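You operate a simulated robot arm through the tools that you are given. There is no shell and no other tool.

You are at the controls of a simulated robot arm. One attempt, no reset.

TASK
Give the blue sample cup two pumps of water and shake it up.
Fine: in the shaker, under the spout; one shake with the orange cover over it; swing spout and cover aside again; the cup stays there; the other sample cups get none. Set down upright: what you pick out. Where these are worked on the way, their far stop is far enough and under half their travel is too little: orange cover, swing spout.

Only the result counts: the job must be done as asked and must still hold three seconds after the hand-in. Knocking over, shifting, dropping, spilling or breaking anything else fails it. Lids that push on must go on centred and level and be pressed home; caps that screw on are set level and turned clockwise until they are tight.

THE ROBOT
A 5-joint arm with a two-finger parallel gripper, fixed in place. Base frame: the origin is at the foot of the arm, x ahead of it, y to its left, z up; the work surface is at about z = 0. Units: mm, degrees, N and s.
With the tool pointing down near the work surface it reaches from about 260 to 680 mm from the base axis. Its first joint turns from -66.0 to 66.0 degrees. The tool tilts only in the upright plane through the base axis and itself; it spins freely about its own axis. Payload 2.9 kg.
Tool frame: the origin (TCP) lies between the finger pads and is the grasp point; the fingertips stand 30 mm ahead of it; z points along the fingers, y is the line along which they close. Largest opening 110 mm; finger width 20, thickness 10; the body of the gripper, 48 by 112 mm, starts 55 mm behind the TCP.
Orientation is that of the tool frame in the base frame, as a unit quaternion [x, y, z, w]. With the fingers straight down and closing along the base's y, the tool's x points along the base's -x, its y along +y and its z along -z.

THE INTERFACE
- The arm moves only by the tool play_rows. Its argument "plan" is a list that holds one entry, the list of rows, each a list of 7 numbers: the shift along the base's x, y, z in mm, then the turn, a rotation vector about the base's x, y, z in degrees, then the gripper command, from -1 (shut) to 1 (fully open), values between in proportion. In form: [[[tx, ty, tz, rx, ry, rz, gripper], ...]]. A call has 1 to 20 rows; each row is the pose to reach, as a shift and turn from the pose commanded when the call began. Each row takes 0.2 s and may step no farther than 50 mm and 8.6 degrees from the row before; otherwise, or with a gripper value out of range, the whole call is refused. Where a pose cannot be reached the arm comes as near as it can. A force on the tool above 40 N (or 10 N above the force at the start of the call, whichever is more), or a blocked arm, ends the call early, and 0.2 s more pass. The fingers move at their own pace (about 108 mm/s each) and stop on an object; they squeeze with about 21 N. The grip force told is the motor's: it shows also when the fingers shut on nothing. Time passes only in rows, and 0.2 s behind the last, so rows that repeat a pose let the fingers close. The reply holds the time, the measured pose of the TCP, the force on the tool along the base axes, the opening and the grip force, in the units named above and with some noise, with the torque about the TCP (base axes, N m) and any sound that the robot's microphone picked up.
- Cameras (640 x 400 px; columns grow to the right, rows downward): "scene" is fixed at [53.1, -469.5, 608.2]; the picture's right is [0.56, -0.83, 0.00], its down [-0.45, -0.30, -0.84] and it looks along [0.70, 0.47, -0.54] (base axes); focal length 348 px, centre (320, 200). "wrist" rides on the gripper at [72, 17, -103] in the tool frame; the picture's right is [-0.23, 0.97, 0.00], its down [-0.76, -0.18, -0.62] and it looks along [-0.61, -0.14, 0.78] (tool axes); focal length 222 px, centre (320, 200). There is no depth. A picture from a camera that has moved, and an enlarged one, comes with that camera's place and axes in the base frame and with its lens.
- grab_frame(camera): a new picture of that camera. It takes no simulated time.
- inspect(camera, box): a new picture of the part [left, top, right, bottom] of that camera's present view, enlarged. It takes no simulated time.
- job_done(): hands the job in; it is judged then, once.

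Nothing tells you positions but the pictures and the camera data. Unless the task says otherwise, let go and move clear before handing in.

The tools are called after "Emit:" as name(argument=value, ...) on one line, values as JSON. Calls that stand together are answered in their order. play_rows: Moves the arm, as the interface text tells. Its arguments: {"type":"object","properties":{"plan":{"type":"array"}},"required":["plan"]} The other tools are called the same way: grab_frame (camera) takes a picture; inspect (camera, box) takes an enlarged picture of a part of a camera's view; job_done () hands the job in.

At the start:

```text
time_s: 0.0
tool_pos: [454.9, 35.6, 278.4]
ee_rot: [0.0, 1.0, -0.001, 0.0]
contact_force: [0.8, -0.5, -0.2]
torque: [0.03, 0.0, 0.01]
gripper_width: 109.7
grasp_force: 0.0
```

scene: 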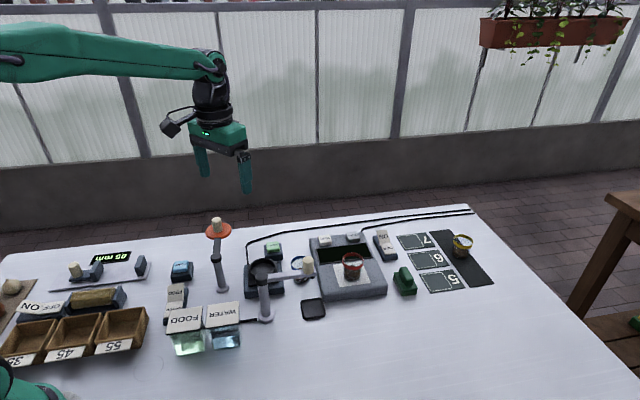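
wrist: 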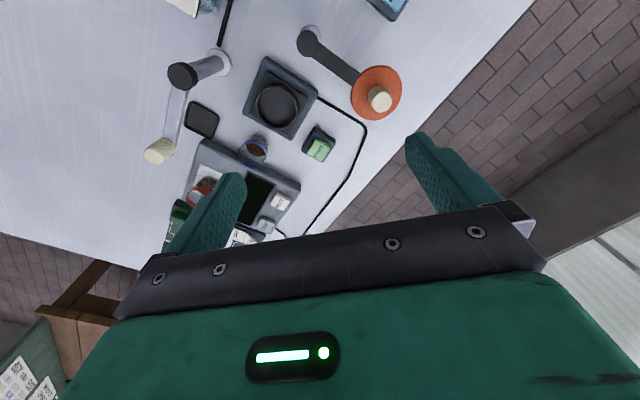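

I see a bench with a shaker, swing spout, orange cover, a scale-like device with a red cup, and other cups. I'll enlarge the pictures before doing anything.

Emit:
inspect(camera="scene", box=[150, 200, 330, 360])

Emit:
inspect(camera="scene", box=[230, 210, 400, 330])

Emit:
inspect(camera="scene", box=[360, 210, 500, 310])

Emit:
inspect(camera="scene", box=[0, 230, 200, 380])

Emit:
inspect(camera="wrist", box=[130, 0, 430, 250])

```text
2.50 times, centred on (240, 280) of scene
camera zoom: at [53.1, -469.5, 608.2], right [0.56, -0.83, 0.0], down [-0.45, -0.3, -0.84], along [0.7, 0.47, -0.54], focal length 869 px, centre (520, 0)
```

zoom: 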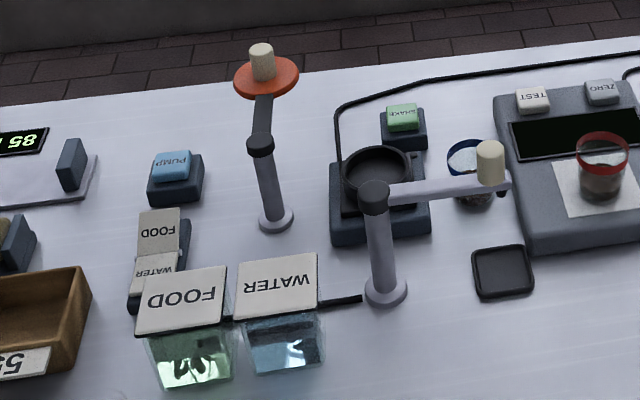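

```text
3.33 times, centred on (315, 270) of scene
camera zoom: at [53.1, -469.5, 608.2], right [0.56, -0.83, 0.0], down [-0.45, -0.3, -0.84], along [0.7, 0.47, -0.54], focal length 1158 px, centre (337, -33)
```

zoom: 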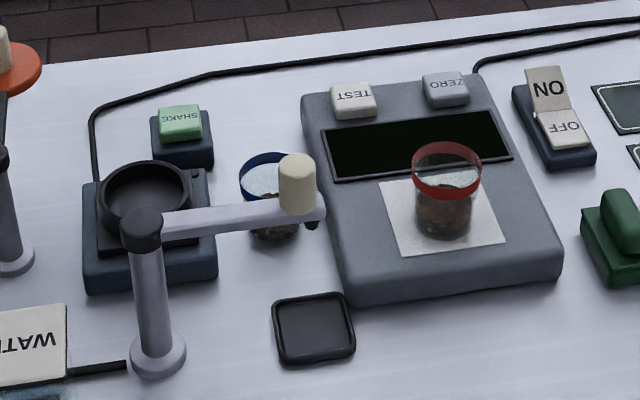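

```text
4.00 times, centred on (430, 260) of scene
camera zoom: at [53.1, -469.5, 608.2], right [0.56, -0.83, 0.0], down [-0.45, -0.3, -0.84], along [0.7, 0.47, -0.54], focal length 1390 px, centre (-120, -40)
```

zoom: 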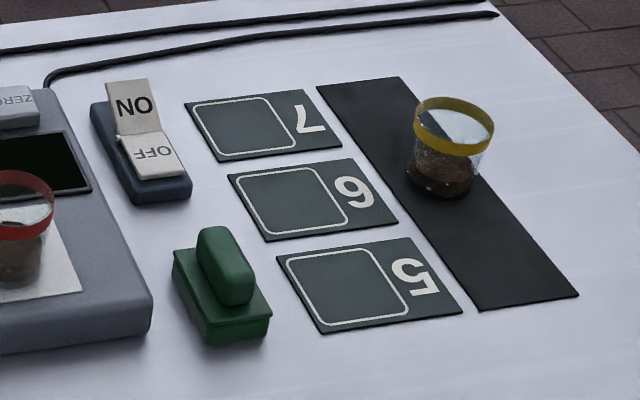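

```text
2.67 times, centred on (100, 305) of scene
camera zoom: at [53.1, -469.5, 608.2], right [0.56, -0.83, 0.0], down [-0.45, -0.3, -0.84], along [0.7, 0.47, -0.54], focal length 927 px, centre (907, -80)
```

zoom: 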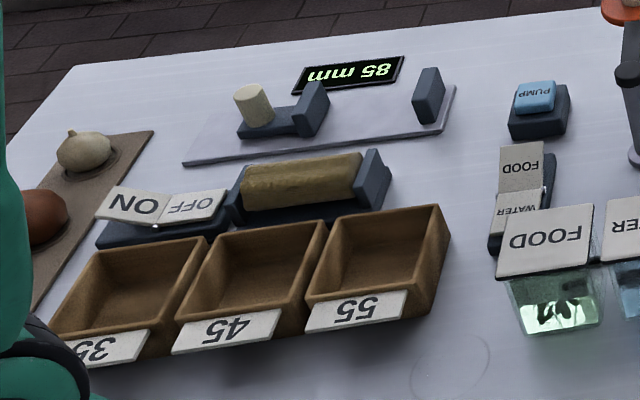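

```text
1.60 times, centred on (280, 125) of wrist
camera zoom: at [382.1, 52.5, 382.1], right [0.23, 0.97, 0.0], down [0.76, -0.18, 0.62], along [0.61, -0.14, -0.78], focal length 355 px, centre (384, 320)
```

zoom: 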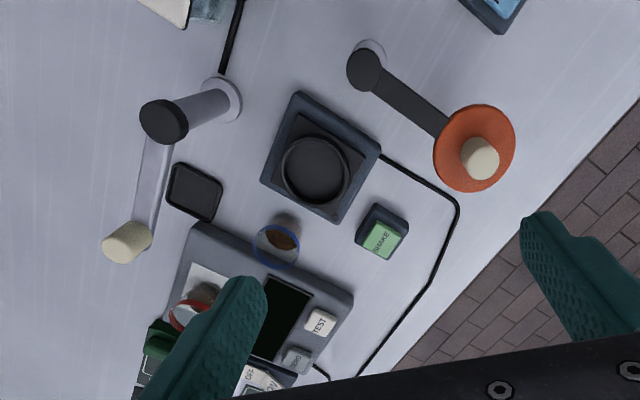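

I take the blue-rimmed cup to be near (527, -99), the shaker well near (465, -30), the spout parked aside over the drip pad, and the cover parked aside. I'll move the hand back for a closer look with the wrist camera.

Emit:
play_rows(plan=[[[-32, -19, 12, 0, 0, 0, 1], [-64, -38, 24, 0, 0, 0, 1], [-96, -57, 36, 0, 0, 0, 1], [-125, -75, 50, 0, 0, 0, 1]]])

Emit:
grab_frame(camera="wrist")

Emit:
inspect(camera="wrist", box=[200, 60, 460, 220])

Emit:
inspect(camera="wrist", box=[300, 60, 560, 220])

```text
time_s: 1.0
tool_pos: [329.9, -40.3, 329.3]
ee_rot: [0.0, 1.0, 0.0, -0.001]
contact_force: [-0.5, 0.0, -0.1]
torque: [0.0, 0.01, -0.03]
gripper_width: 110.2
grasp_force: 0.0
```

```text
taken
camera wrist: at [257.5, -23.6, 432.5], right [0.23, 0.97, 0.0], down [0.76, -0.18, 0.62], along [0.61, -0.14, -0.78], focal length 222 px, centre (320, 200)
```

wrist: 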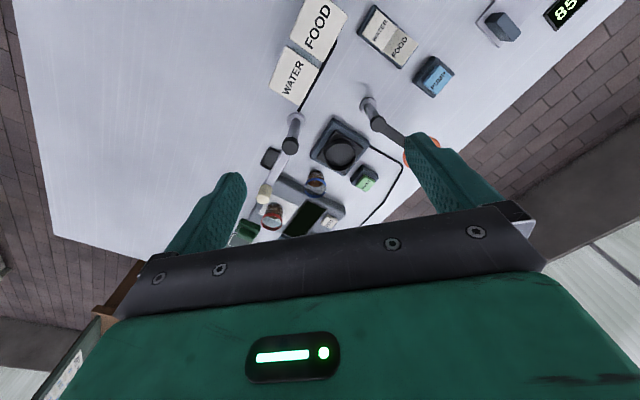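

```text
2.46 times, centred on (330, 140) of wrist
camera zoom: at [257.5, -23.6, 432.5], right [0.23, 0.97, 0.0], down [0.76, -0.18, 0.62], along [0.61, -0.14, -0.78], focal length 547 px, centre (295, 348)
```

zoom: 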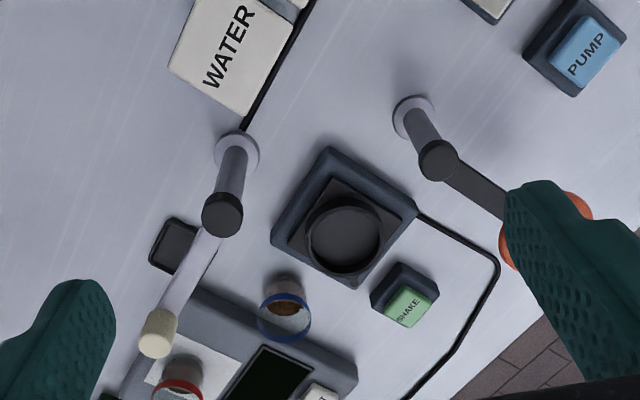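

```text
2.46 times, centred on (430, 140) of wrist
camera zoom: at [257.5, -23.6, 432.5], right [0.23, 0.97, 0.0], down [0.76, -0.18, 0.62], along [0.61, -0.14, -0.78], focal length 547 px, centre (49, 348)
```

zoom: 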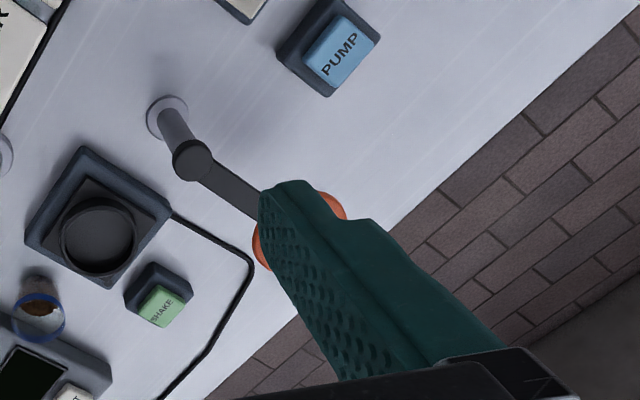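

The views agree well: shaker ring near (461, -30, 43), spout post (392, -102), cover post (397, 35), each about 90° of swing away. Next I'll look closer at the cup and its surroundings.

Emit:
play_rows(plan=[[[27, -8, -33, 0, 0, 0, 1], [54, -17, -66, 0, 0, 0, 1], [80, -25, -99, 0, 0, 0, 1]]])

Emit:
grab_frame(camera="wrist")

Emit:
inspect(camera="wrist", box=[200, 50, 440, 200])

Emit:
inspect(camera="wrist", box=[240, 120, 400, 220])

```text
time_s: 1.8
tool_pos: [409.9, -64.7, 231.7]
ee_rot: [0.0, 1.0, 0.001, 0.001]
contact_force: [0.3, -0.2, 0.4]
torque: [0.0, 0.0, 0.01]
gripper_width: 109.9
grasp_force: 0.2
```

```text
taken
camera wrist: at [337.4, -48.3, 334.2], right [0.23, 0.97, 0.0], down [0.76, -0.18, 0.62], along [0.61, -0.14, -0.78], focal length 222 px, centre (320, 200)
```

wrist: 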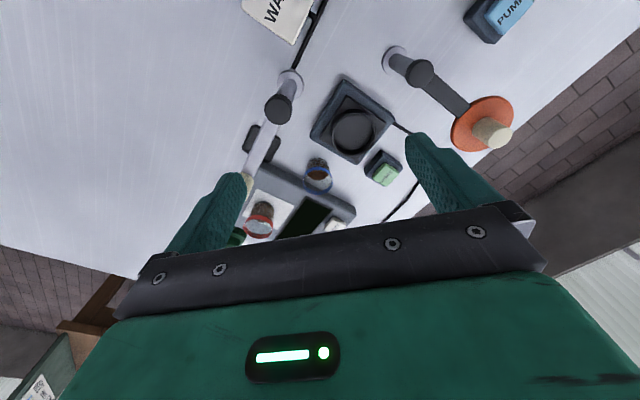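

```text
2.67 times, centred on (320, 125) of wrist
camera zoom: at [337.4, -48.3, 334.2], right [0.23, 0.97, 0.0], down [0.76, -0.18, 0.62], along [0.61, -0.14, -0.78], focal length 592 px, centre (320, 400)
```

zoom: 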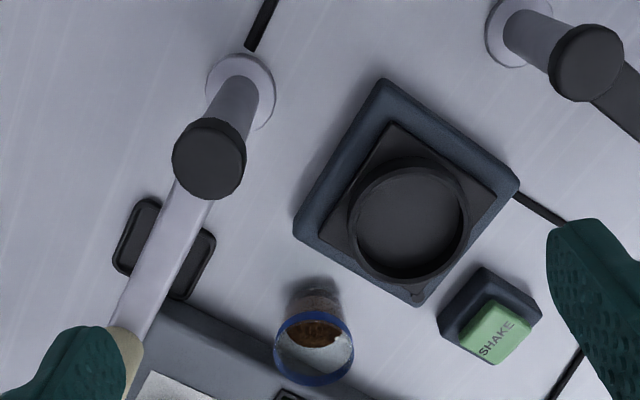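

```text
4.00 times, centred on (320, 170) of wrist
camera zoom: at [337.4, -48.3, 334.2], right [0.23, 0.97, 0.0], down [0.76, -0.18, 0.62], along [0.61, -0.14, -0.78], focal length 888 px, centre (320, 320)
```

zoom: 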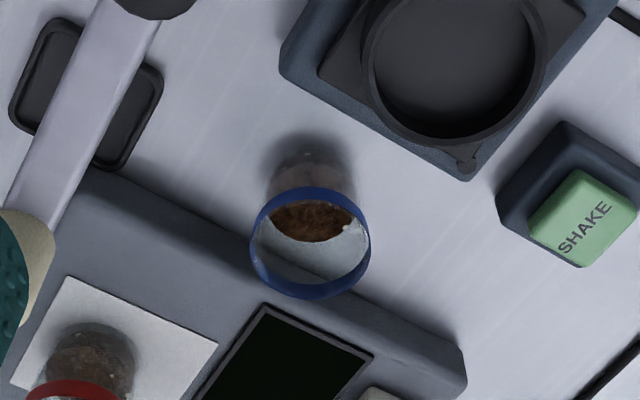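

The cup's rim centre reads near (518, -94), about 56 mm high. I'll swing the camera around to look back at the FOOD/WATER rocker and the pump button.

Emit:
play_rows(plan=[[[2.5, 3.4, 0, 0, 0, 8.5, 1], [5, 6.7, 0, 0, 0, 17, 1], [7.5, 10, 0, 0, 0, 25.5, 1], [10, 13.4, 0, 0, 0, 34, 1], [12.5, 16.8, 0, 0, 0, 42.5, 1], [15, 20, 0, 0, 0, 51, 1], [17.5, 23.5, 0, 0, 0, 59.5, 1], [20, 27, 0, 0, 0, 68, 1], [22.5, 30, 0, 0, 0, 76.5, 1], [25, 33.5, 0, 0, 0, 85, 1], [27.5, 37, 0, 0, 0, 93.5, 1], [30, 40, 0, 0, 0, 102, 1], [32.5, 43.5, 0, 0, 0, 110.5, 1], [35, 47, 0, 0, 0, 119, 1], [37.5, 50, 0, 0, 0, 127.5, 1], [40, 53.5, 0, 0, 0, 136, 1], [42.5, 57, 0, 0, 0, 144.5, 1], [45, 60, 0, 0, 0, 153, 1], [47.5, 63.5, 0, 0, 0, 161.5, 1], [49, 67, 0, 0, 0, 170, 1]]])

Emit:
grab_frame(camera="wrist")

Emit:
inspect(camera="wrist", box=[220, 100, 420, 225])

Emit:
inspect(camera="wrist", box=[200, 0, 460, 160])

```text
time_s: 6.0
tool_pos: [458.5, 3.3, 230.3]
ee_rot: [0.996, -0.085, 0.0, 0.0]
contact_force: [-0.4, 0.8, 0.2]
torque: [0.01, -0.01, 0.0]
gripper_width: 110.0
grasp_force: 0.0
```

```text
taken
camera wrist: at [527.4, -25.6, 333.2], right [-0.39, -0.92, 0.0], down [-0.72, 0.3, 0.62], along [-0.57, 0.24, -0.78], focal length 222 px, centre (320, 200)
```

wrist: 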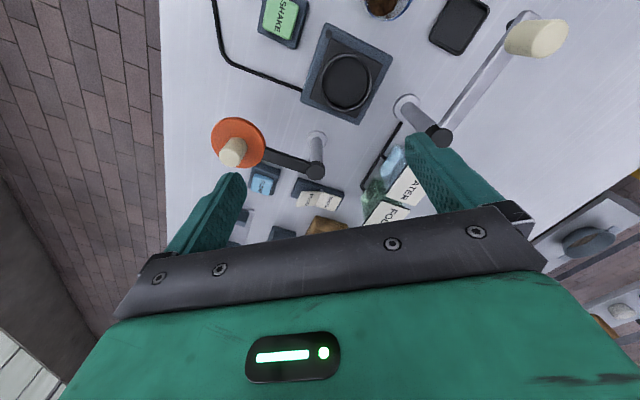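

```text
3.20 times, centred on (320, 162) of wrist
camera zoom: at [527.4, -25.6, 333.2], right [-0.39, -0.92, 0.0], down [-0.72, 0.3, 0.62], along [-0.57, 0.24, -0.78], focal length 711 px, centre (320, 320)
```

zoom: 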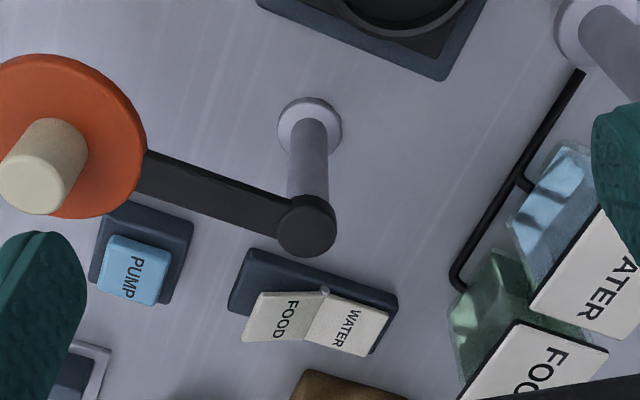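

```text
2.46 times, centred on (330, 80) of wrist
camera zoom: at [527.4, -25.6, 333.2], right [-0.39, -0.92, 0.0], down [-0.72, 0.3, 0.62], along [-0.57, 0.24, -0.78], focal length 547 px, centre (295, 495)
```

zoom: 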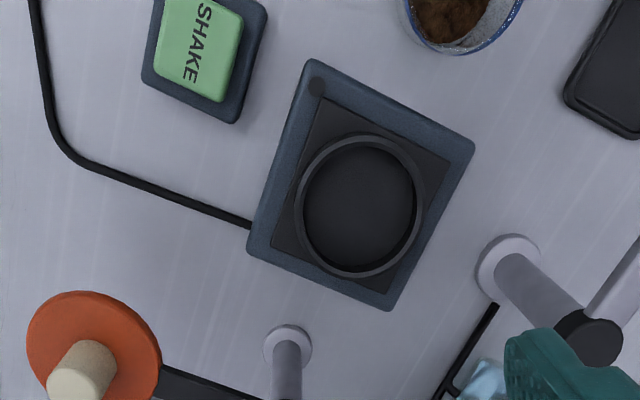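

Emit:
inspect(camera="wrist", box=[280, 165, 360, 215])

Emit:
inspect(camera="scene", box=[150, 270, 230, 320])

Emit:
inspect(camera="scene", box=[10, 280, 90, 330])

Emit:
inspect(camera="scene", box=[360, 220, 440, 270])

Emit:
inspect(camera="scene", box=[240, 240, 320, 330])

```text
8.00 times, centred on (320, 190) of wrist
camera zoom: at [527.4, -25.6, 333.2], right [-0.39, -0.92, 0.0], down [-0.72, 0.3, 0.62], along [-0.57, 0.24, -0.78], focal length 1777 px, centre (320, 280)
```

zoom: 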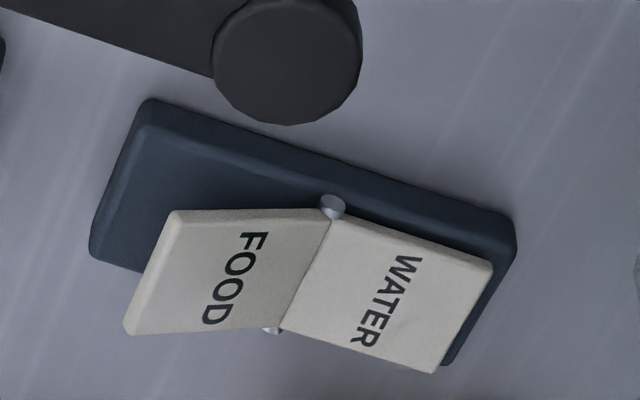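

```text
8.00 times, centred on (190, 295) of scene
camera zoom: at [53.1, -469.6, 608.2], right [0.56, -0.83, 0.0], down [-0.45, -0.3, -0.84], along [0.7, 0.47, -0.54], focal length 2780 px, centre (1360, -560)
```

zoom: 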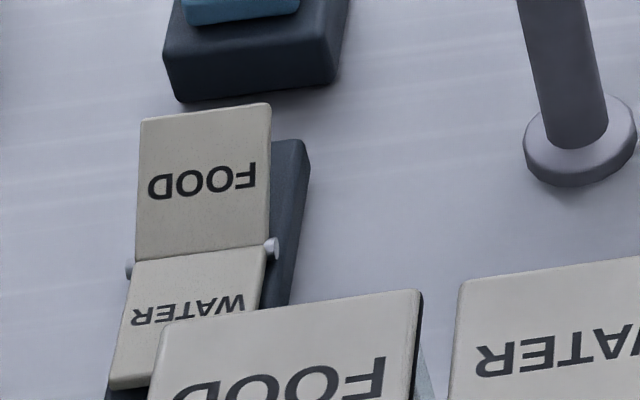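

```text
8.00 times, centred on (50, 305) of scene
camera zoom: at [53.1, -469.6, 608.2], right [0.56, -0.83, 0.0], down [-0.45, -0.3, -0.84], along [0.7, 0.47, -0.54], focal length 2780 px, centre (2480, -640)
```

zoom: 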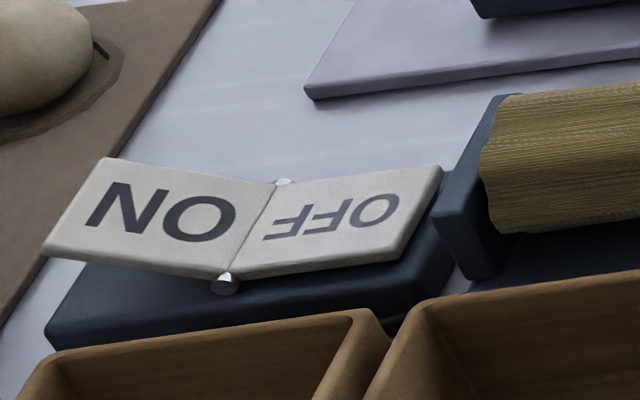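

```text
8.00 times, centred on (400, 245) of scene
camera zoom: at [53.1, -469.6, 608.2], right [0.56, -0.83, 0.0], down [-0.45, -0.3, -0.84], along [0.7, 0.47, -0.54], focal length 2780 px, centre (-320, -160)
```

zoom: 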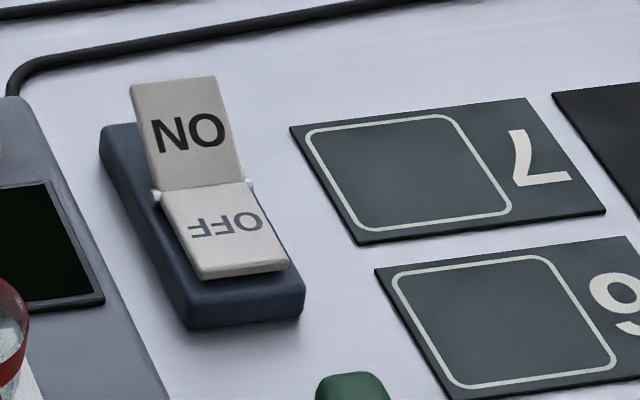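

```text
4.44 times, centred on (280, 285) of scene
camera zoom: at [53.1, -469.6, 608.2], right [0.56, -0.83, 0.0], down [-0.45, -0.3, -0.84], along [0.7, 0.47, -0.54], focal length 1545 px, centre (498, -178)
```

zoom: 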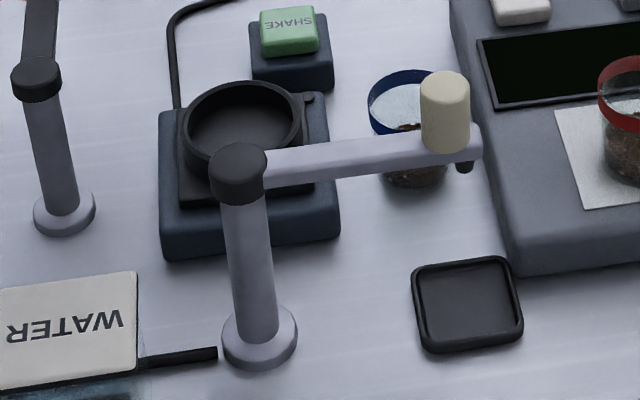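

WATER's side looks pressed flat and FOOD's side raised, just as OFF is pressed on the unlit balance, so I take water to be selected. Now I'll measure the spout knob, nozzle and cover knob more closely.

Emit:
inspect(camera="wrist", box=[400, 0, 600, 125])

Emit:
inspect(camera="wrist", box=[180, 90, 340, 190])

Emit:
inspect(camera="wrist", box=[300, 0, 460, 100])

Emit:
inspect(camera="scene", box=[190, 205, 270, 255])

Emit:
inspect(camera="scene", box=[280, 250, 340, 290])

```text
3.20 times, centred on (500, 62) of wrist
camera zoom: at [527.4, -25.6, 333.2], right [-0.39, -0.92, 0.0], down [-0.72, 0.3, 0.62], along [-0.57, 0.24, -0.78], focal length 711 px, centre (-256, 640)
```

zoom: 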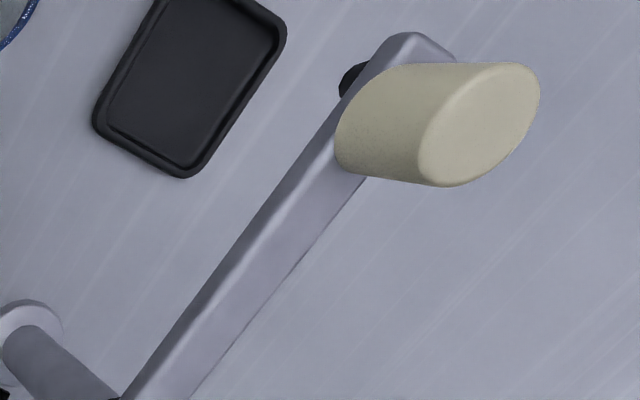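

```text
4.00 times, centred on (260, 140) of wrist
camera zoom: at [527.4, -25.6, 333.2], right [-0.39, -0.92, 0.0], down [-0.72, 0.3, 0.62], along [-0.57, 0.24, -0.78], focal length 888 px, centre (560, 440)
```

zoom: 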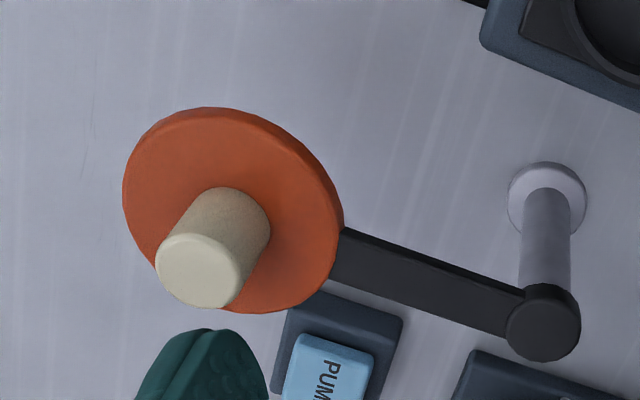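

```text
4.00 times, centred on (380, 50) of wrist
camera zoom: at [527.4, -25.6, 333.2], right [-0.39, -0.92, 0.0], down [-0.72, 0.3, 0.62], along [-0.57, 0.24, -0.78], focal length 888 px, centre (80, 800)
```

zoom: 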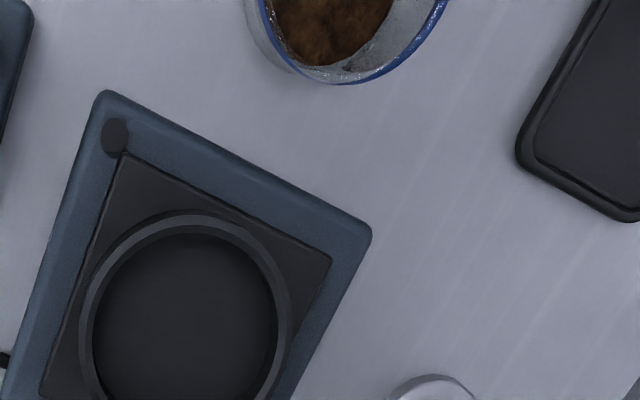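

```text
8.00 times, centred on (230, 230) of scene
camera zoom: at [53.1, -469.6, 608.2], right [0.56, -0.83, 0.0], down [-0.45, -0.3, -0.84], along [0.7, 0.47, -0.54], focal length 2780 px, centre (1040, -40)
```

zoom: 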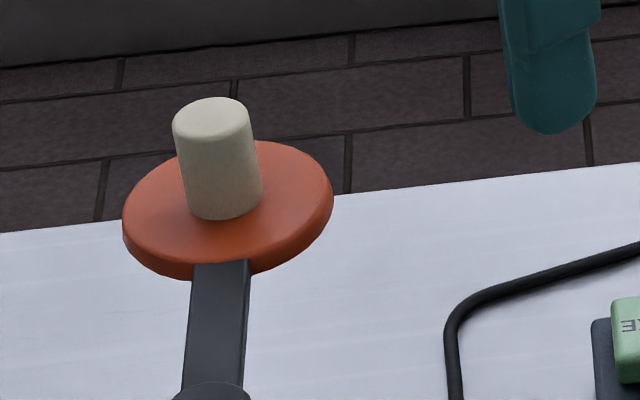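

```text
10.00 times, centred on (310, 270) of scene
camera zoom: at [53.1, -469.6, 608.2], right [0.56, -0.83, 0.0], down [-0.45, -0.3, -0.84], along [0.7, 0.47, -0.54], focal length 3475 px, centre (420, -500)
```

zoom: 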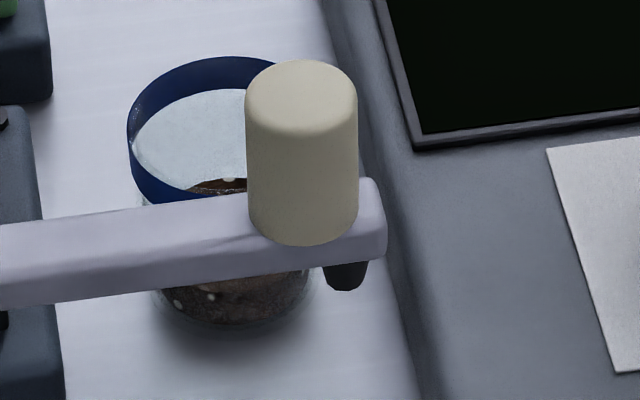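

Spout knob is near (456, -166), top about 147, and the cover knob near (462, 102), top about 127. Next I'll hover over the blue cup with the fingers set to close parallel to the balance's edge, and check the alignment.

Emit:
play_rows(plan=[[[12, -19.5, -10, 0, 0, -7, 0.45], [24, -39, -20, 0, 0, -14, 0.45], [36, -58.5, -30, 0, 0, -21, 0.45], [48, -78, -40, 0, 0, -28, 0.45], [59.5, -97.3, -50, 0, 0, -35, 0.45], [59.5, -97.3, -50, 0, 0, -35, 0.45]]])

Emit:
grab_frame(camera="wrist")

Emit:
inspect(camera="wrist", box=[240, 60, 400, 160])

Emit:
inspect(camera="scene", box=[240, 180, 400, 280])

```text
time_s: 7.4
tool_pos: [519.3, -98.4, 181.1]
ee_rot: [0.923, -0.384, -0.001, 0.001]
contact_force: [-0.2, 0.5, -0.4]
torque: [0.0, -0.01, 0.01]
gripper_width: 79.7
grasp_force: 0.2
```

```text
taken
camera wrist: at [557.6, -160.5, 283.1], right [-0.85, -0.53, 0.0], down [-0.41, 0.67, 0.62], along [-0.33, 0.53, -0.78], focal length 222 px, centre (320, 200)
```

wrist: 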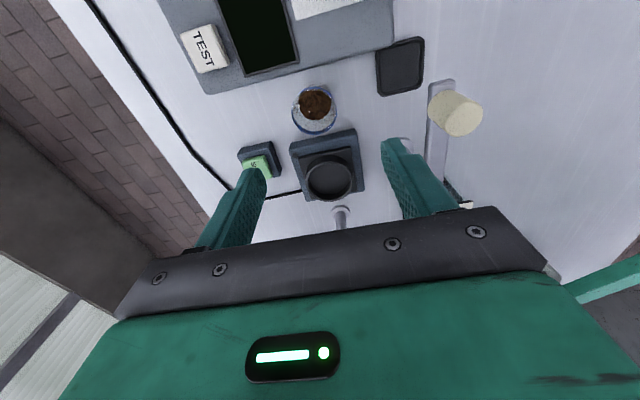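

```text
4.00 times, centred on (320, 110) of wrist
camera zoom: at [557.6, -160.5, 283.1], right [-0.85, -0.53, 0.0], down [-0.41, 0.67, 0.62], along [-0.33, 0.53, -0.78], focal length 888 px, centre (320, 560)
```

zoom: 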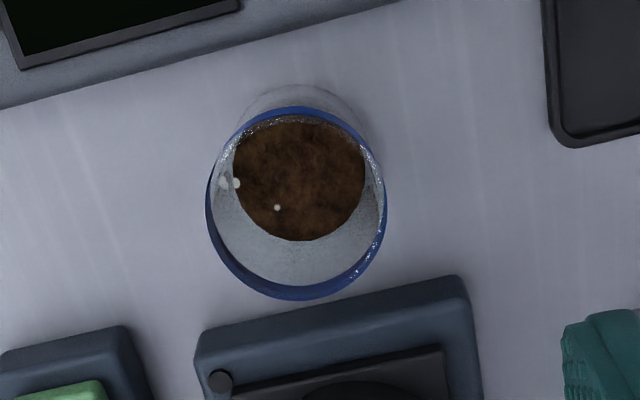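

```text
4.00 times, centred on (320, 230) of scene
camera zoom: at [53.1, -469.6, 608.2], right [0.56, -0.83, 0.0], down [-0.45, -0.3, -0.84], along [0.7, 0.47, -0.54], focal length 1390 px, centre (320, 80)
```

zoom: 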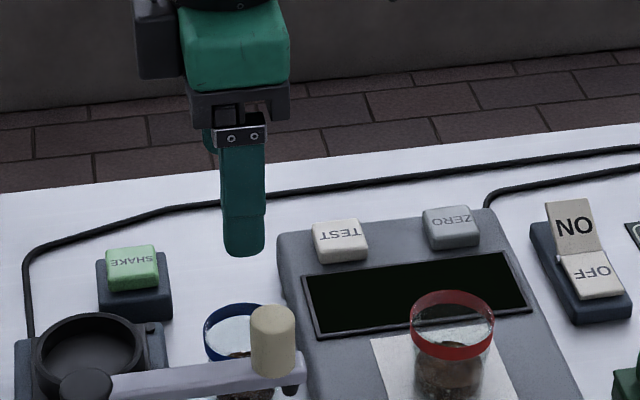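

The views now agree on the cup: rim centre near (525, -96) and about 44 mm high. I'll come down to a closer hover above it and check the arm's settling error.

Emit:
play_rows(plan=[[[3, 0, -20, 0, 0, 0, 0.45], [6.6, 0, -40, 0, 0, 0, 0.45], [6.6, 0, -55, 0, 0, 0, 0.45], [6.6, 0, -55, 0, 0, 0, 0.45], [6.6, 0, -55, 0, 0, 0, 0.45]]])

Emit:
grab_frame(camera="wrist")

Emit:
inspect(camera="wrist", box=[240, 70, 400, 170])

Emit:
inspect(camera="wrist", box=[240, 130, 400, 230])

```text
time_s: 8.6
tool_pos: [525.5, -96.3, 124.3]
ee_rot: [0.924, -0.383, 0.0, 0.0]
contact_force: [0.0, -0.3, -0.4]
torque: [0.01, 0.02, 0.02]
gripper_width: 79.6
grasp_force: 0.0
```

```text
taken
camera wrist: at [564.1, -158.9, 227.9], right [-0.85, -0.53, 0.0], down [-0.41, 0.66, 0.62], along [-0.33, 0.53, -0.78], focal length 222 px, centre (320, 200)
```

wrist: 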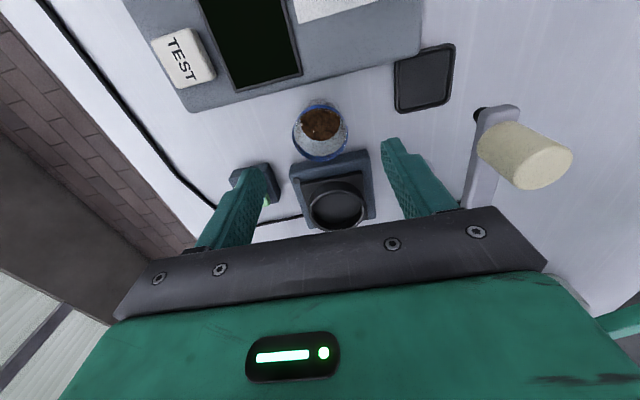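

```text
4.00 times, centred on (320, 120) of wrist
camera zoom: at [564.1, -158.9, 227.9], right [-0.85, -0.53, 0.0], down [-0.41, 0.66, 0.62], along [-0.33, 0.53, -0.78], focal length 888 px, centre (320, 520)
```

zoom: 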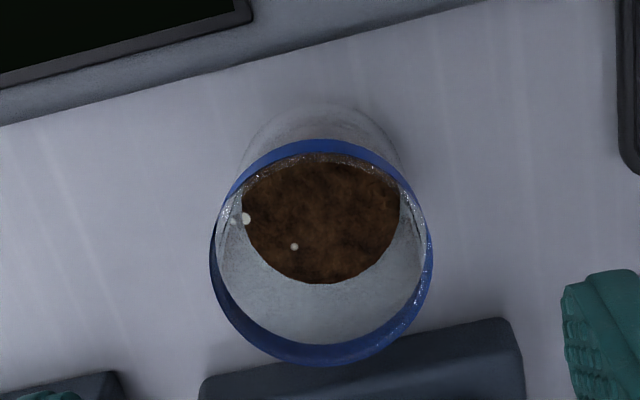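

```text
4.00 times, centred on (320, 180) of wrist
camera zoom: at [564.1, -158.9, 227.9], right [-0.85, -0.53, 0.0], down [-0.41, 0.66, 0.62], along [-0.33, 0.53, -0.78], focal length 888 px, centre (320, 280)
```

zoom: 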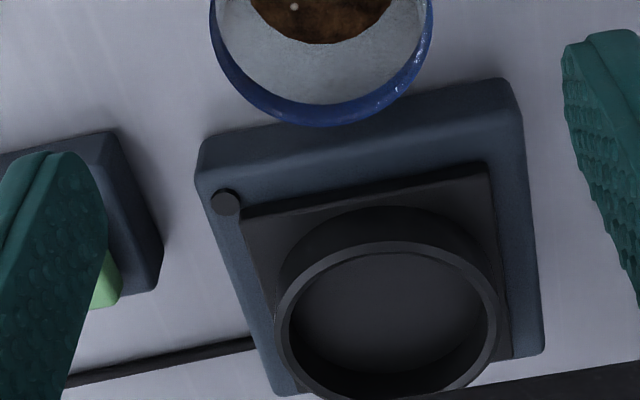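

The cup centre is confirmed at (525, -96), right under the gripper. I'll descend so that the fingers straddle the rim and upper body, then close.

Emit:
play_rows(plan=[[[0, -0.5, -20, 0, 0, 0, 0.45], [0, -0.5, -40, 0, 0, 0, 0.45], [0, -0.5, -55, 0, 0, 0, 0.45], [0, -0.5, -68, 0, 0, 0, 0.45], [0, -0.5, -68, 0, 0, 0, 0.45]]])

Emit:
grab_frame(camera="wrist")

Emit:
inspect(camera="scene", box=[240, 180, 400, 280])

```text
time_s: 9.8
tool_pos: [524.9, -95.0, 58.1]
ee_rot: [0.924, -0.383, 0.0, -0.001]
contact_force: [0.6, 0.0, 0.4]
torque: [0.0, 0.0, 0.0]
gripper_width: 80.0
grasp_force: 0.1
```

```text
taken
camera wrist: at [564.5, -159.2, 160.1], right [-0.85, -0.53, 0.0], down [-0.41, 0.66, 0.62], along [-0.33, 0.53, -0.78], focal length 222 px, centre (320, 200)
```

wrist: 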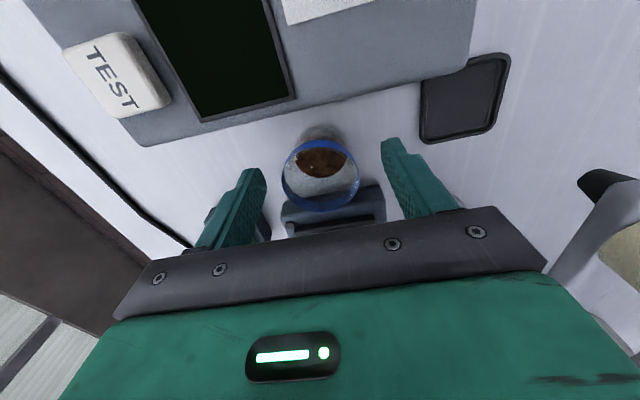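

```text
4.00 times, centred on (320, 230) of scene
camera zoom: at [53.1, -469.5, 608.2], right [0.56, -0.83, 0.0], down [-0.45, -0.3, -0.84], along [0.7, 0.47, -0.54], focal length 1390 px, centre (320, 80)
```

zoom: 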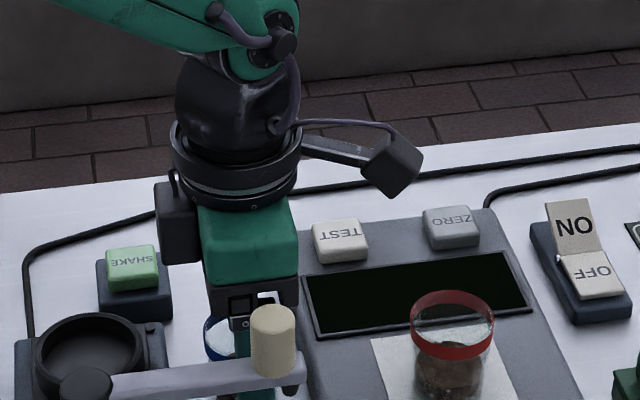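

The rim sits centred between the fingers. Closing now.

Emit:
play_rows(plan=[[[0, 0, 0, 0, 0, 0, -0.1], [0, 0, 0, 0, 0, 0, -0.6], [0, 0, 0, 0, 0, 0, -1], [0, 0, 0, 0, 0, 0, -1]]])

Emit:
grab_frame(camera="wrist")

```text
time_s: 10.8
tool_pos: [524.6, -96.1, 57.1]
ee_rot: [0.924, -0.383, 0.0, 0.0]
contact_force: [-0.6, -0.2, 0.5]
torque: [0.0, 0.03, 0.02]
gripper_width: 44.6
grasp_force: 21.1
```

```text
taken
camera wrist: at [564.5, -159.3, 160.3], right [-0.85, -0.53, 0.0], down [-0.41, 0.66, 0.62], along [-0.33, 0.53, -0.78], focal length 222 px, centre (320, 200)
```

wrist: 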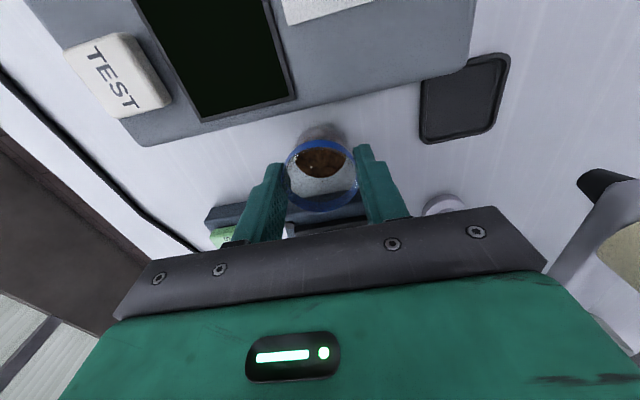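

Gripped at 44.6 mm. I'll lift straight up and check the hold.

Emit:
play_rows(plan=[[[0, 0, 10, 0, 0, 0, -1], [0, 0, 25, 0, 0, 0, -1], [0, 0, 45, 0, 0, 0, -1], [0, 0, 65, 0, 0, 0, -1], [0, 0, 75, 0, 0, 0, -1], [0, 0, 75, 0, 0, 0, -1]]])

Emit:
grab_frame(camera="wrist")

Emit:
inspect(camera="scene", box=[240, 180, 400, 280])

```text
time_s: 12.2
tool_pos: [524.8, -94.9, 132.8]
ee_rot: [0.924, -0.382, 0.0, 0.0]
contact_force: [0.7, -0.2, -0.5]
torque: [-0.03, 0.0, 0.03]
gripper_width: 44.6
grasp_force: 20.7
```

```text
taken
camera wrist: at [563.9, -158.7, 235.9], right [-0.85, -0.53, 0.0], down [-0.41, 0.66, 0.62], along [-0.33, 0.53, -0.78], focal length 222 px, centre (320, 200)
```

wrist: 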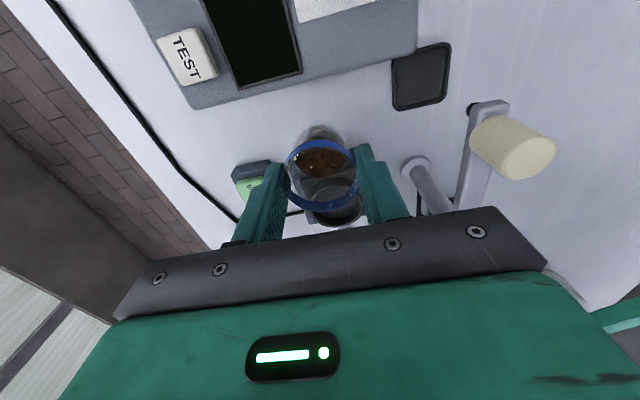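

```text
4.00 times, centred on (320, 230) of scene
camera zoom: at [53.1, -469.5, 608.2], right [0.56, -0.83, 0.0], down [-0.45, -0.3, -0.84], along [0.7, 0.47, -0.54], focal length 1390 px, centre (320, 80)
```

zoom: 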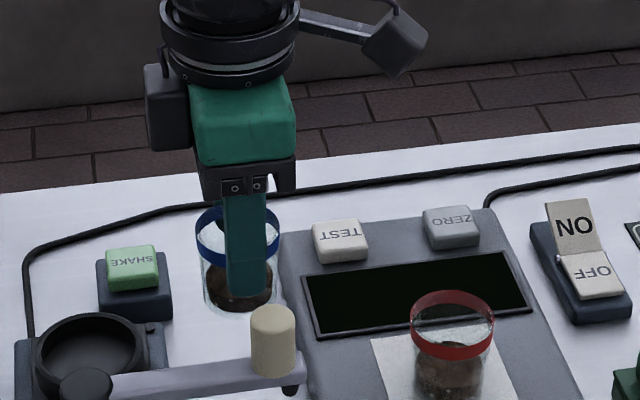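

The cup hangs upright and clear of everything. I'll carry it over the shaker ring at (463.5, -30.5).

Emit:
play_rows(plan=[[[-6, 6, 0, 0, 0, 0, -1], [-16, 17, 0, 0, 0, 0, -1], [-28, 29.5, 0, 0, 0, 0, -1], [-40, 42, 0, 0, 0, 0, -1], [-50, 53, 0, 0, 0, 0, -1], [-57, 60, 0, 0, 0, 0, -1], [-61.5, 64.7, 0, 0, 0, 0, -1], [-61.5, 64.7, 0, 0, 0, 0, -1]]])

Emit:
grab_frame(camera="wrist")

Emit:
inspect(camera="wrist", box=[260, 110, 380, 210])

Emit:
inspect(camera="scene", box=[220, 190, 340, 290])

```text
time_s: 14.0
tool_pos: [462.9, -30.7, 132.7]
ee_rot: [0.924, -0.383, 0.0, 0.0]
contact_force: [-0.4, 0.5, 0.3]
torque: [0.0, 0.01, -0.01]
gripper_width: 44.7
grasp_force: 21.1
```

```text
taken
camera wrist: at [501.9, -93.7, 235.4], right [-0.85, -0.53, 0.0], down [-0.41, 0.66, 0.62], along [-0.33, 0.53, -0.78], focal length 222 px, centre (320, 200)
```

wrist: 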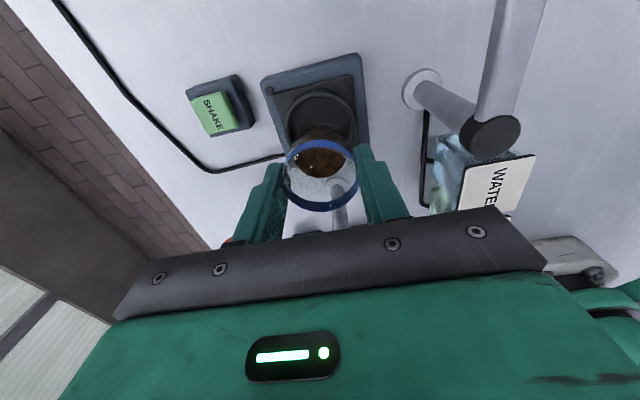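

```text
4.00 times, centred on (320, 160) of wrist
camera zoom: at [501.9, -93.7, 235.4], right [-0.85, -0.53, 0.0], down [-0.41, 0.66, 0.62], along [-0.33, 0.53, -0.78], focal length 888 px, centre (320, 360)
```

zoom: 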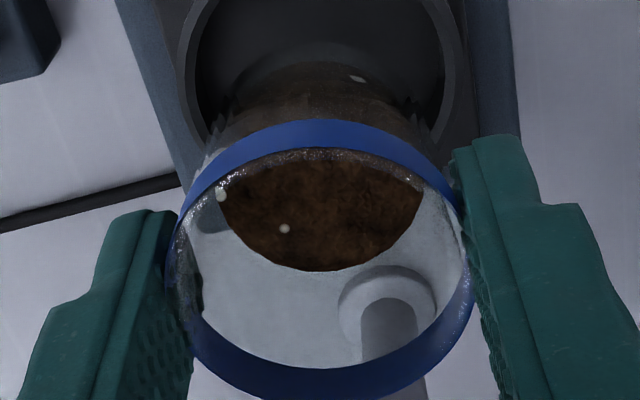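

```text
4.00 times, centred on (280, 240) of scene
camera zoom: at [53.1, -469.5, 608.2], right [0.56, -0.83, 0.0], down [-0.45, -0.3, -0.84], along [0.7, 0.47, -0.54], focal length 1390 px, centre (480, 40)
```

zoom: 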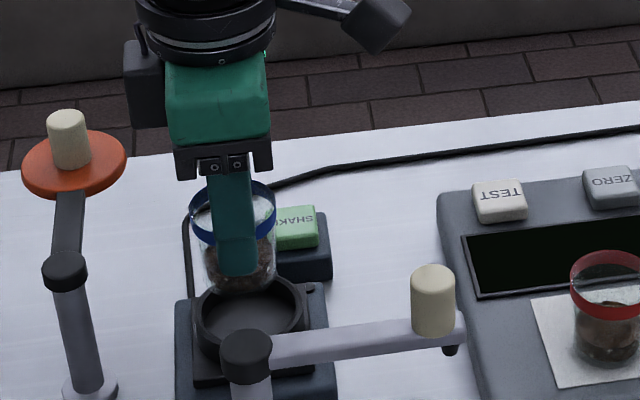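

Emit:
inspect(camera="scene", box=[235, 230, 295, 290])

Emit:
inspect(camera="wrist", box=[270, 80, 370, 160])

```text
6.67 times, centred on (265, 260) of scene
camera zoom: at [53.1, -469.5, 608.2], right [0.56, -0.83, 0.0], down [-0.45, -0.3, -0.84], along [0.7, 0.47, -0.54], focal length 2317 px, centre (687, -200)
```

zoom: 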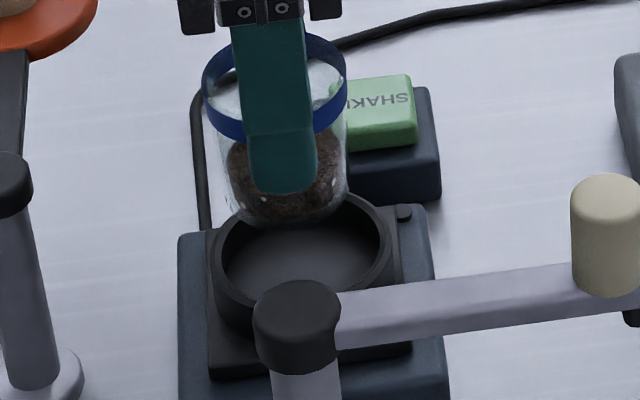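

```text
5.00 times, centred on (320, 120) of wrist
camera zoom: at [501.9, -93.7, 235.4], right [-0.85, -0.53, 0.0], down [-0.41, 0.66, 0.62], along [-0.33, 0.53, -0.78], focal length 1111 px, centre (320, 600)
```

zoom: 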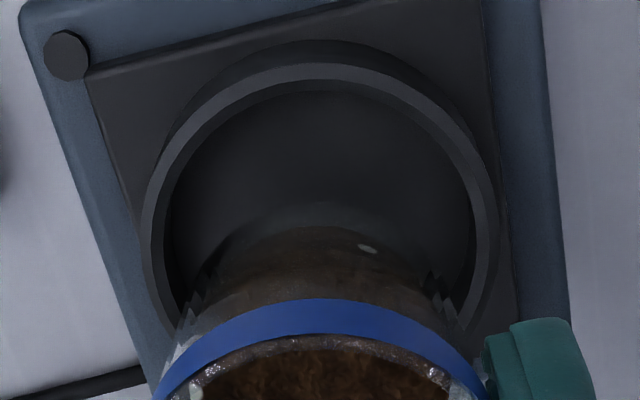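

The ring reads slightly off, by about (+1.2, -1.5), so I'll correct that while lowering the cup to just inside the ring.

Emit:
play_rows(plan=[[[1.2, -1.5, 0, 0, 0, 0, -1], [1.2, -1.5, -12, 0, 0, 0, -1], [1.2, -1.5, -22, 0, 0, 0, -1], [1.2, -1.5, -30, 0, 0, 0, -1], [1.2, -1.5, -36, 0, 0, 0, -1], [1.2, -1.5, -36, 0, 0, 0, -1]]])

Emit:
inspect(camera="scene", box=[235, 230, 295, 290])

Emit:
inspect(camera="wrist", box=[260, 110, 380, 210])

```text
time_s: 15.4
tool_pos: [464.0, -32.3, 96.1]
ee_rot: [0.924, -0.382, 0.001, 0.0]
contact_force: [0.5, 0.2, -0.8]
torque: [0.0, 0.0, -0.01]
gripper_width: 44.8
grasp_force: 20.4
```

```text
6.67 times, centred on (265, 260) of scene
camera zoom: at [53.1, -469.5, 608.2], right [0.56, -0.83, 0.0], down [-0.45, -0.3, -0.84], along [0.7, 0.47, -0.54], focal length 2317 px, centre (687, -200)
```

zoom: 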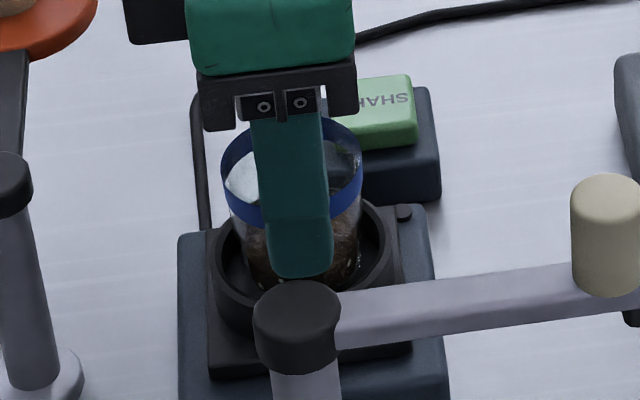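

```text
4.00 times, centred on (320, 160) of wrist
camera zoom: at [503.1, -95.5, 198.8], right [-0.85, -0.53, 0.0], down [-0.41, 0.66, 0.62], along [-0.33, 0.53, -0.78], focal length 888 px, centre (320, 360)
```

zoom: 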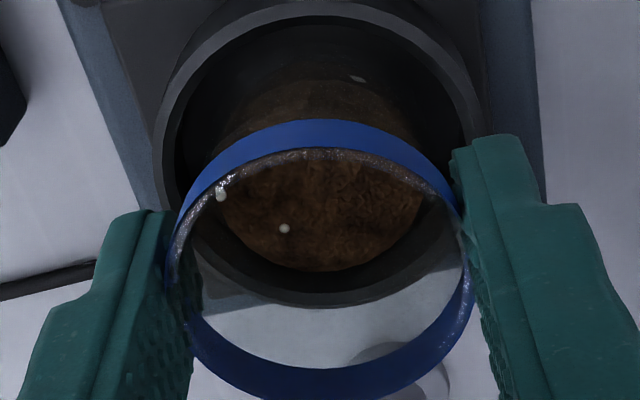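

The cup has entered the ring freely. I'll lower it in small steps, watching the force.

Emit:
play_rows(plan=[[[0, 0, -2, 0, 0, 0, -1], [0, 0, -4, 0, 0, 0, -1], [0, 0, -6, 0, 0, 0, -1], [0, 0, -8, 0, 0, 0, -1]]])

```text
time_s: 16.4
tool_pos: [465.2, -33.7, 91.1]
ee_rot: [0.924, -0.383, 0.002, -0.001]
contact_force: [-2.1, -0.6, 4.1]
torque: [0.04, 0.08, 0.01]
gripper_width: 44.6
grasp_force: 21.3
stopped in row 4: the force on the tool passed its limit at 43 N (the readings are from after the stop); the commanded pose is now the measured one
```

Emit:
inspect(camera="scene", box=[235, 230, 295, 290])

Emit:
inspect(camera="wrist", box=[260, 110, 380, 210])

Emit:
grab_frame(camera="wrist")

```text
6.67 times, centred on (265, 260) of scene
camera zoom: at [53.1, -469.5, 608.2], right [0.56, -0.83, 0.0], down [-0.45, -0.3, -0.84], along [0.7, 0.47, -0.54], focal length 2317 px, centre (687, -200)
```

zoom: 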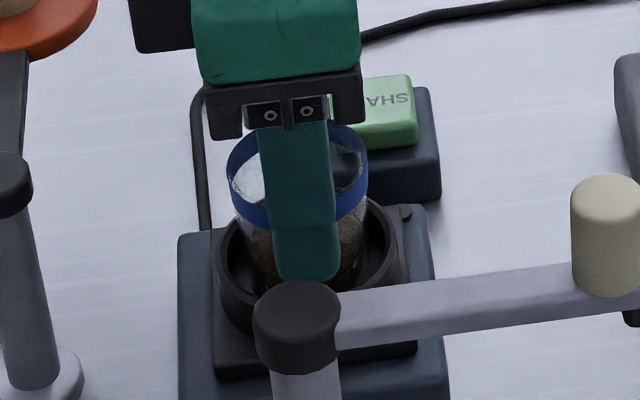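

```text
4.00 times, centred on (320, 160) of wrist
camera zoom: at [504.4, -96.3, 195.1], right [-0.85, -0.53, 0.0], down [-0.42, 0.67, 0.62], along [-0.32, 0.53, -0.78], focal length 888 px, centre (320, 360)
```

zoom: 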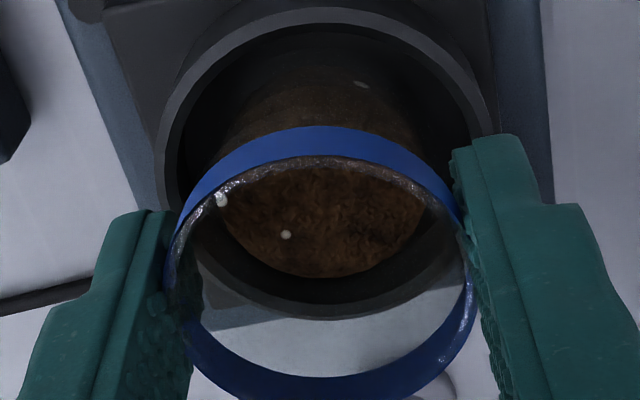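

```text
taken
camera wrist: at [504.4, -96.3, 195.1], right [-0.85, -0.53, 0.0], down [-0.42, 0.67, 0.62], along [-0.32, 0.53, -0.78], focal length 222 px, centre (320, 200)
```

wrist: 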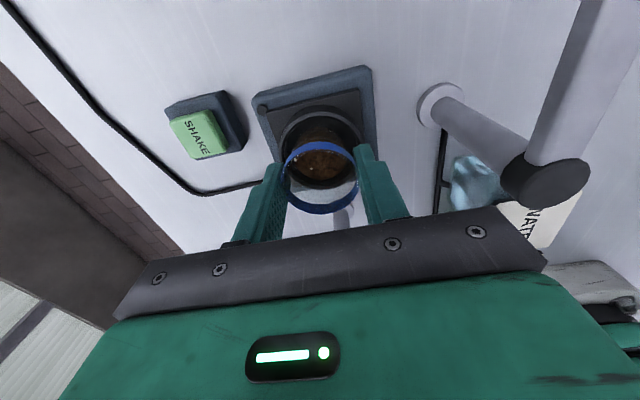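

The cup has landed on the well floor: the bottom reads about 34 mm up and the reaction is down to 4 N. I'll open the fingers gently and look before moving away.

Emit:
play_rows(plan=[[[0, 0, 0, 0, 0, 0, -0.15], [0, 0, 0, 0, 0, 0, 0.0], [0, 0, 0, 0, 0, 0, 0.15], [0, 0, 0, 0, 0, 0, 0.3], [0, 0, 0, 0, 0, 0, 0.3]]])

Emit:
inspect(camera="scene", box=[235, 230, 295, 290])

Emit:
inspect(camera="wrist", box=[260, 110, 380, 210])

```text
time_s: 17.6
tool_pos: [465.1, -33.2, 90.9]
ee_rot: [0.923, -0.384, 0.003, 0.0]
contact_force: [-0.1, -0.1, -0.2]
torque: [0.02, 0.01, -0.01]
gripper_width: 71.5
grasp_force: 0.1
```

```text
6.67 times, centred on (265, 260) of scene
camera zoom: at [53.1, -469.5, 608.2], right [0.56, -0.83, 0.0], down [-0.45, -0.3, -0.84], along [0.7, 0.47, -0.54], focal length 2317 px, centre (687, -200)
```

zoom: 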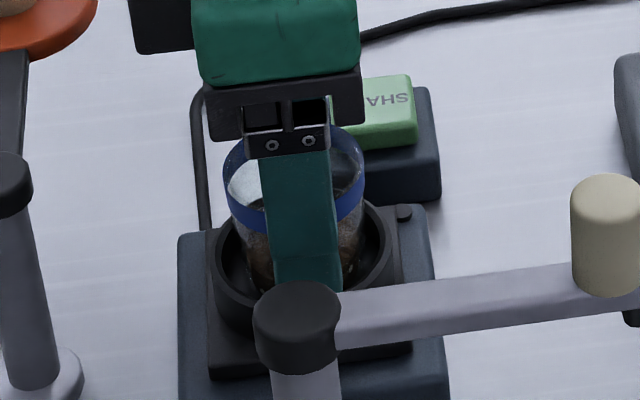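

```text
4.00 times, centred on (320, 160) of wrist
camera zoom: at [504.3, -96.2, 194.5], right [-0.85, -0.53, 0.0], down [-0.41, 0.67, 0.62], along [-0.32, 0.53, -0.78], focal length 888 px, centre (320, 360)
```

zoom: 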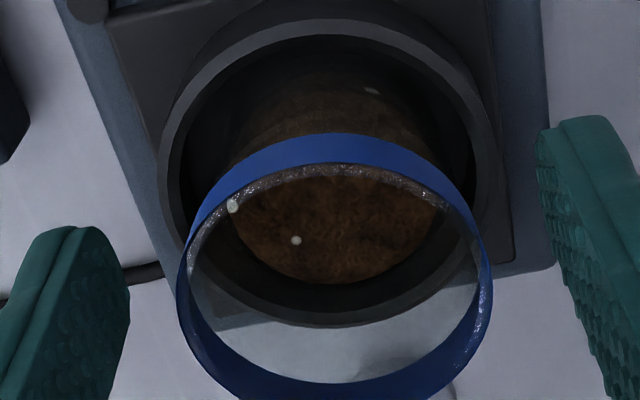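

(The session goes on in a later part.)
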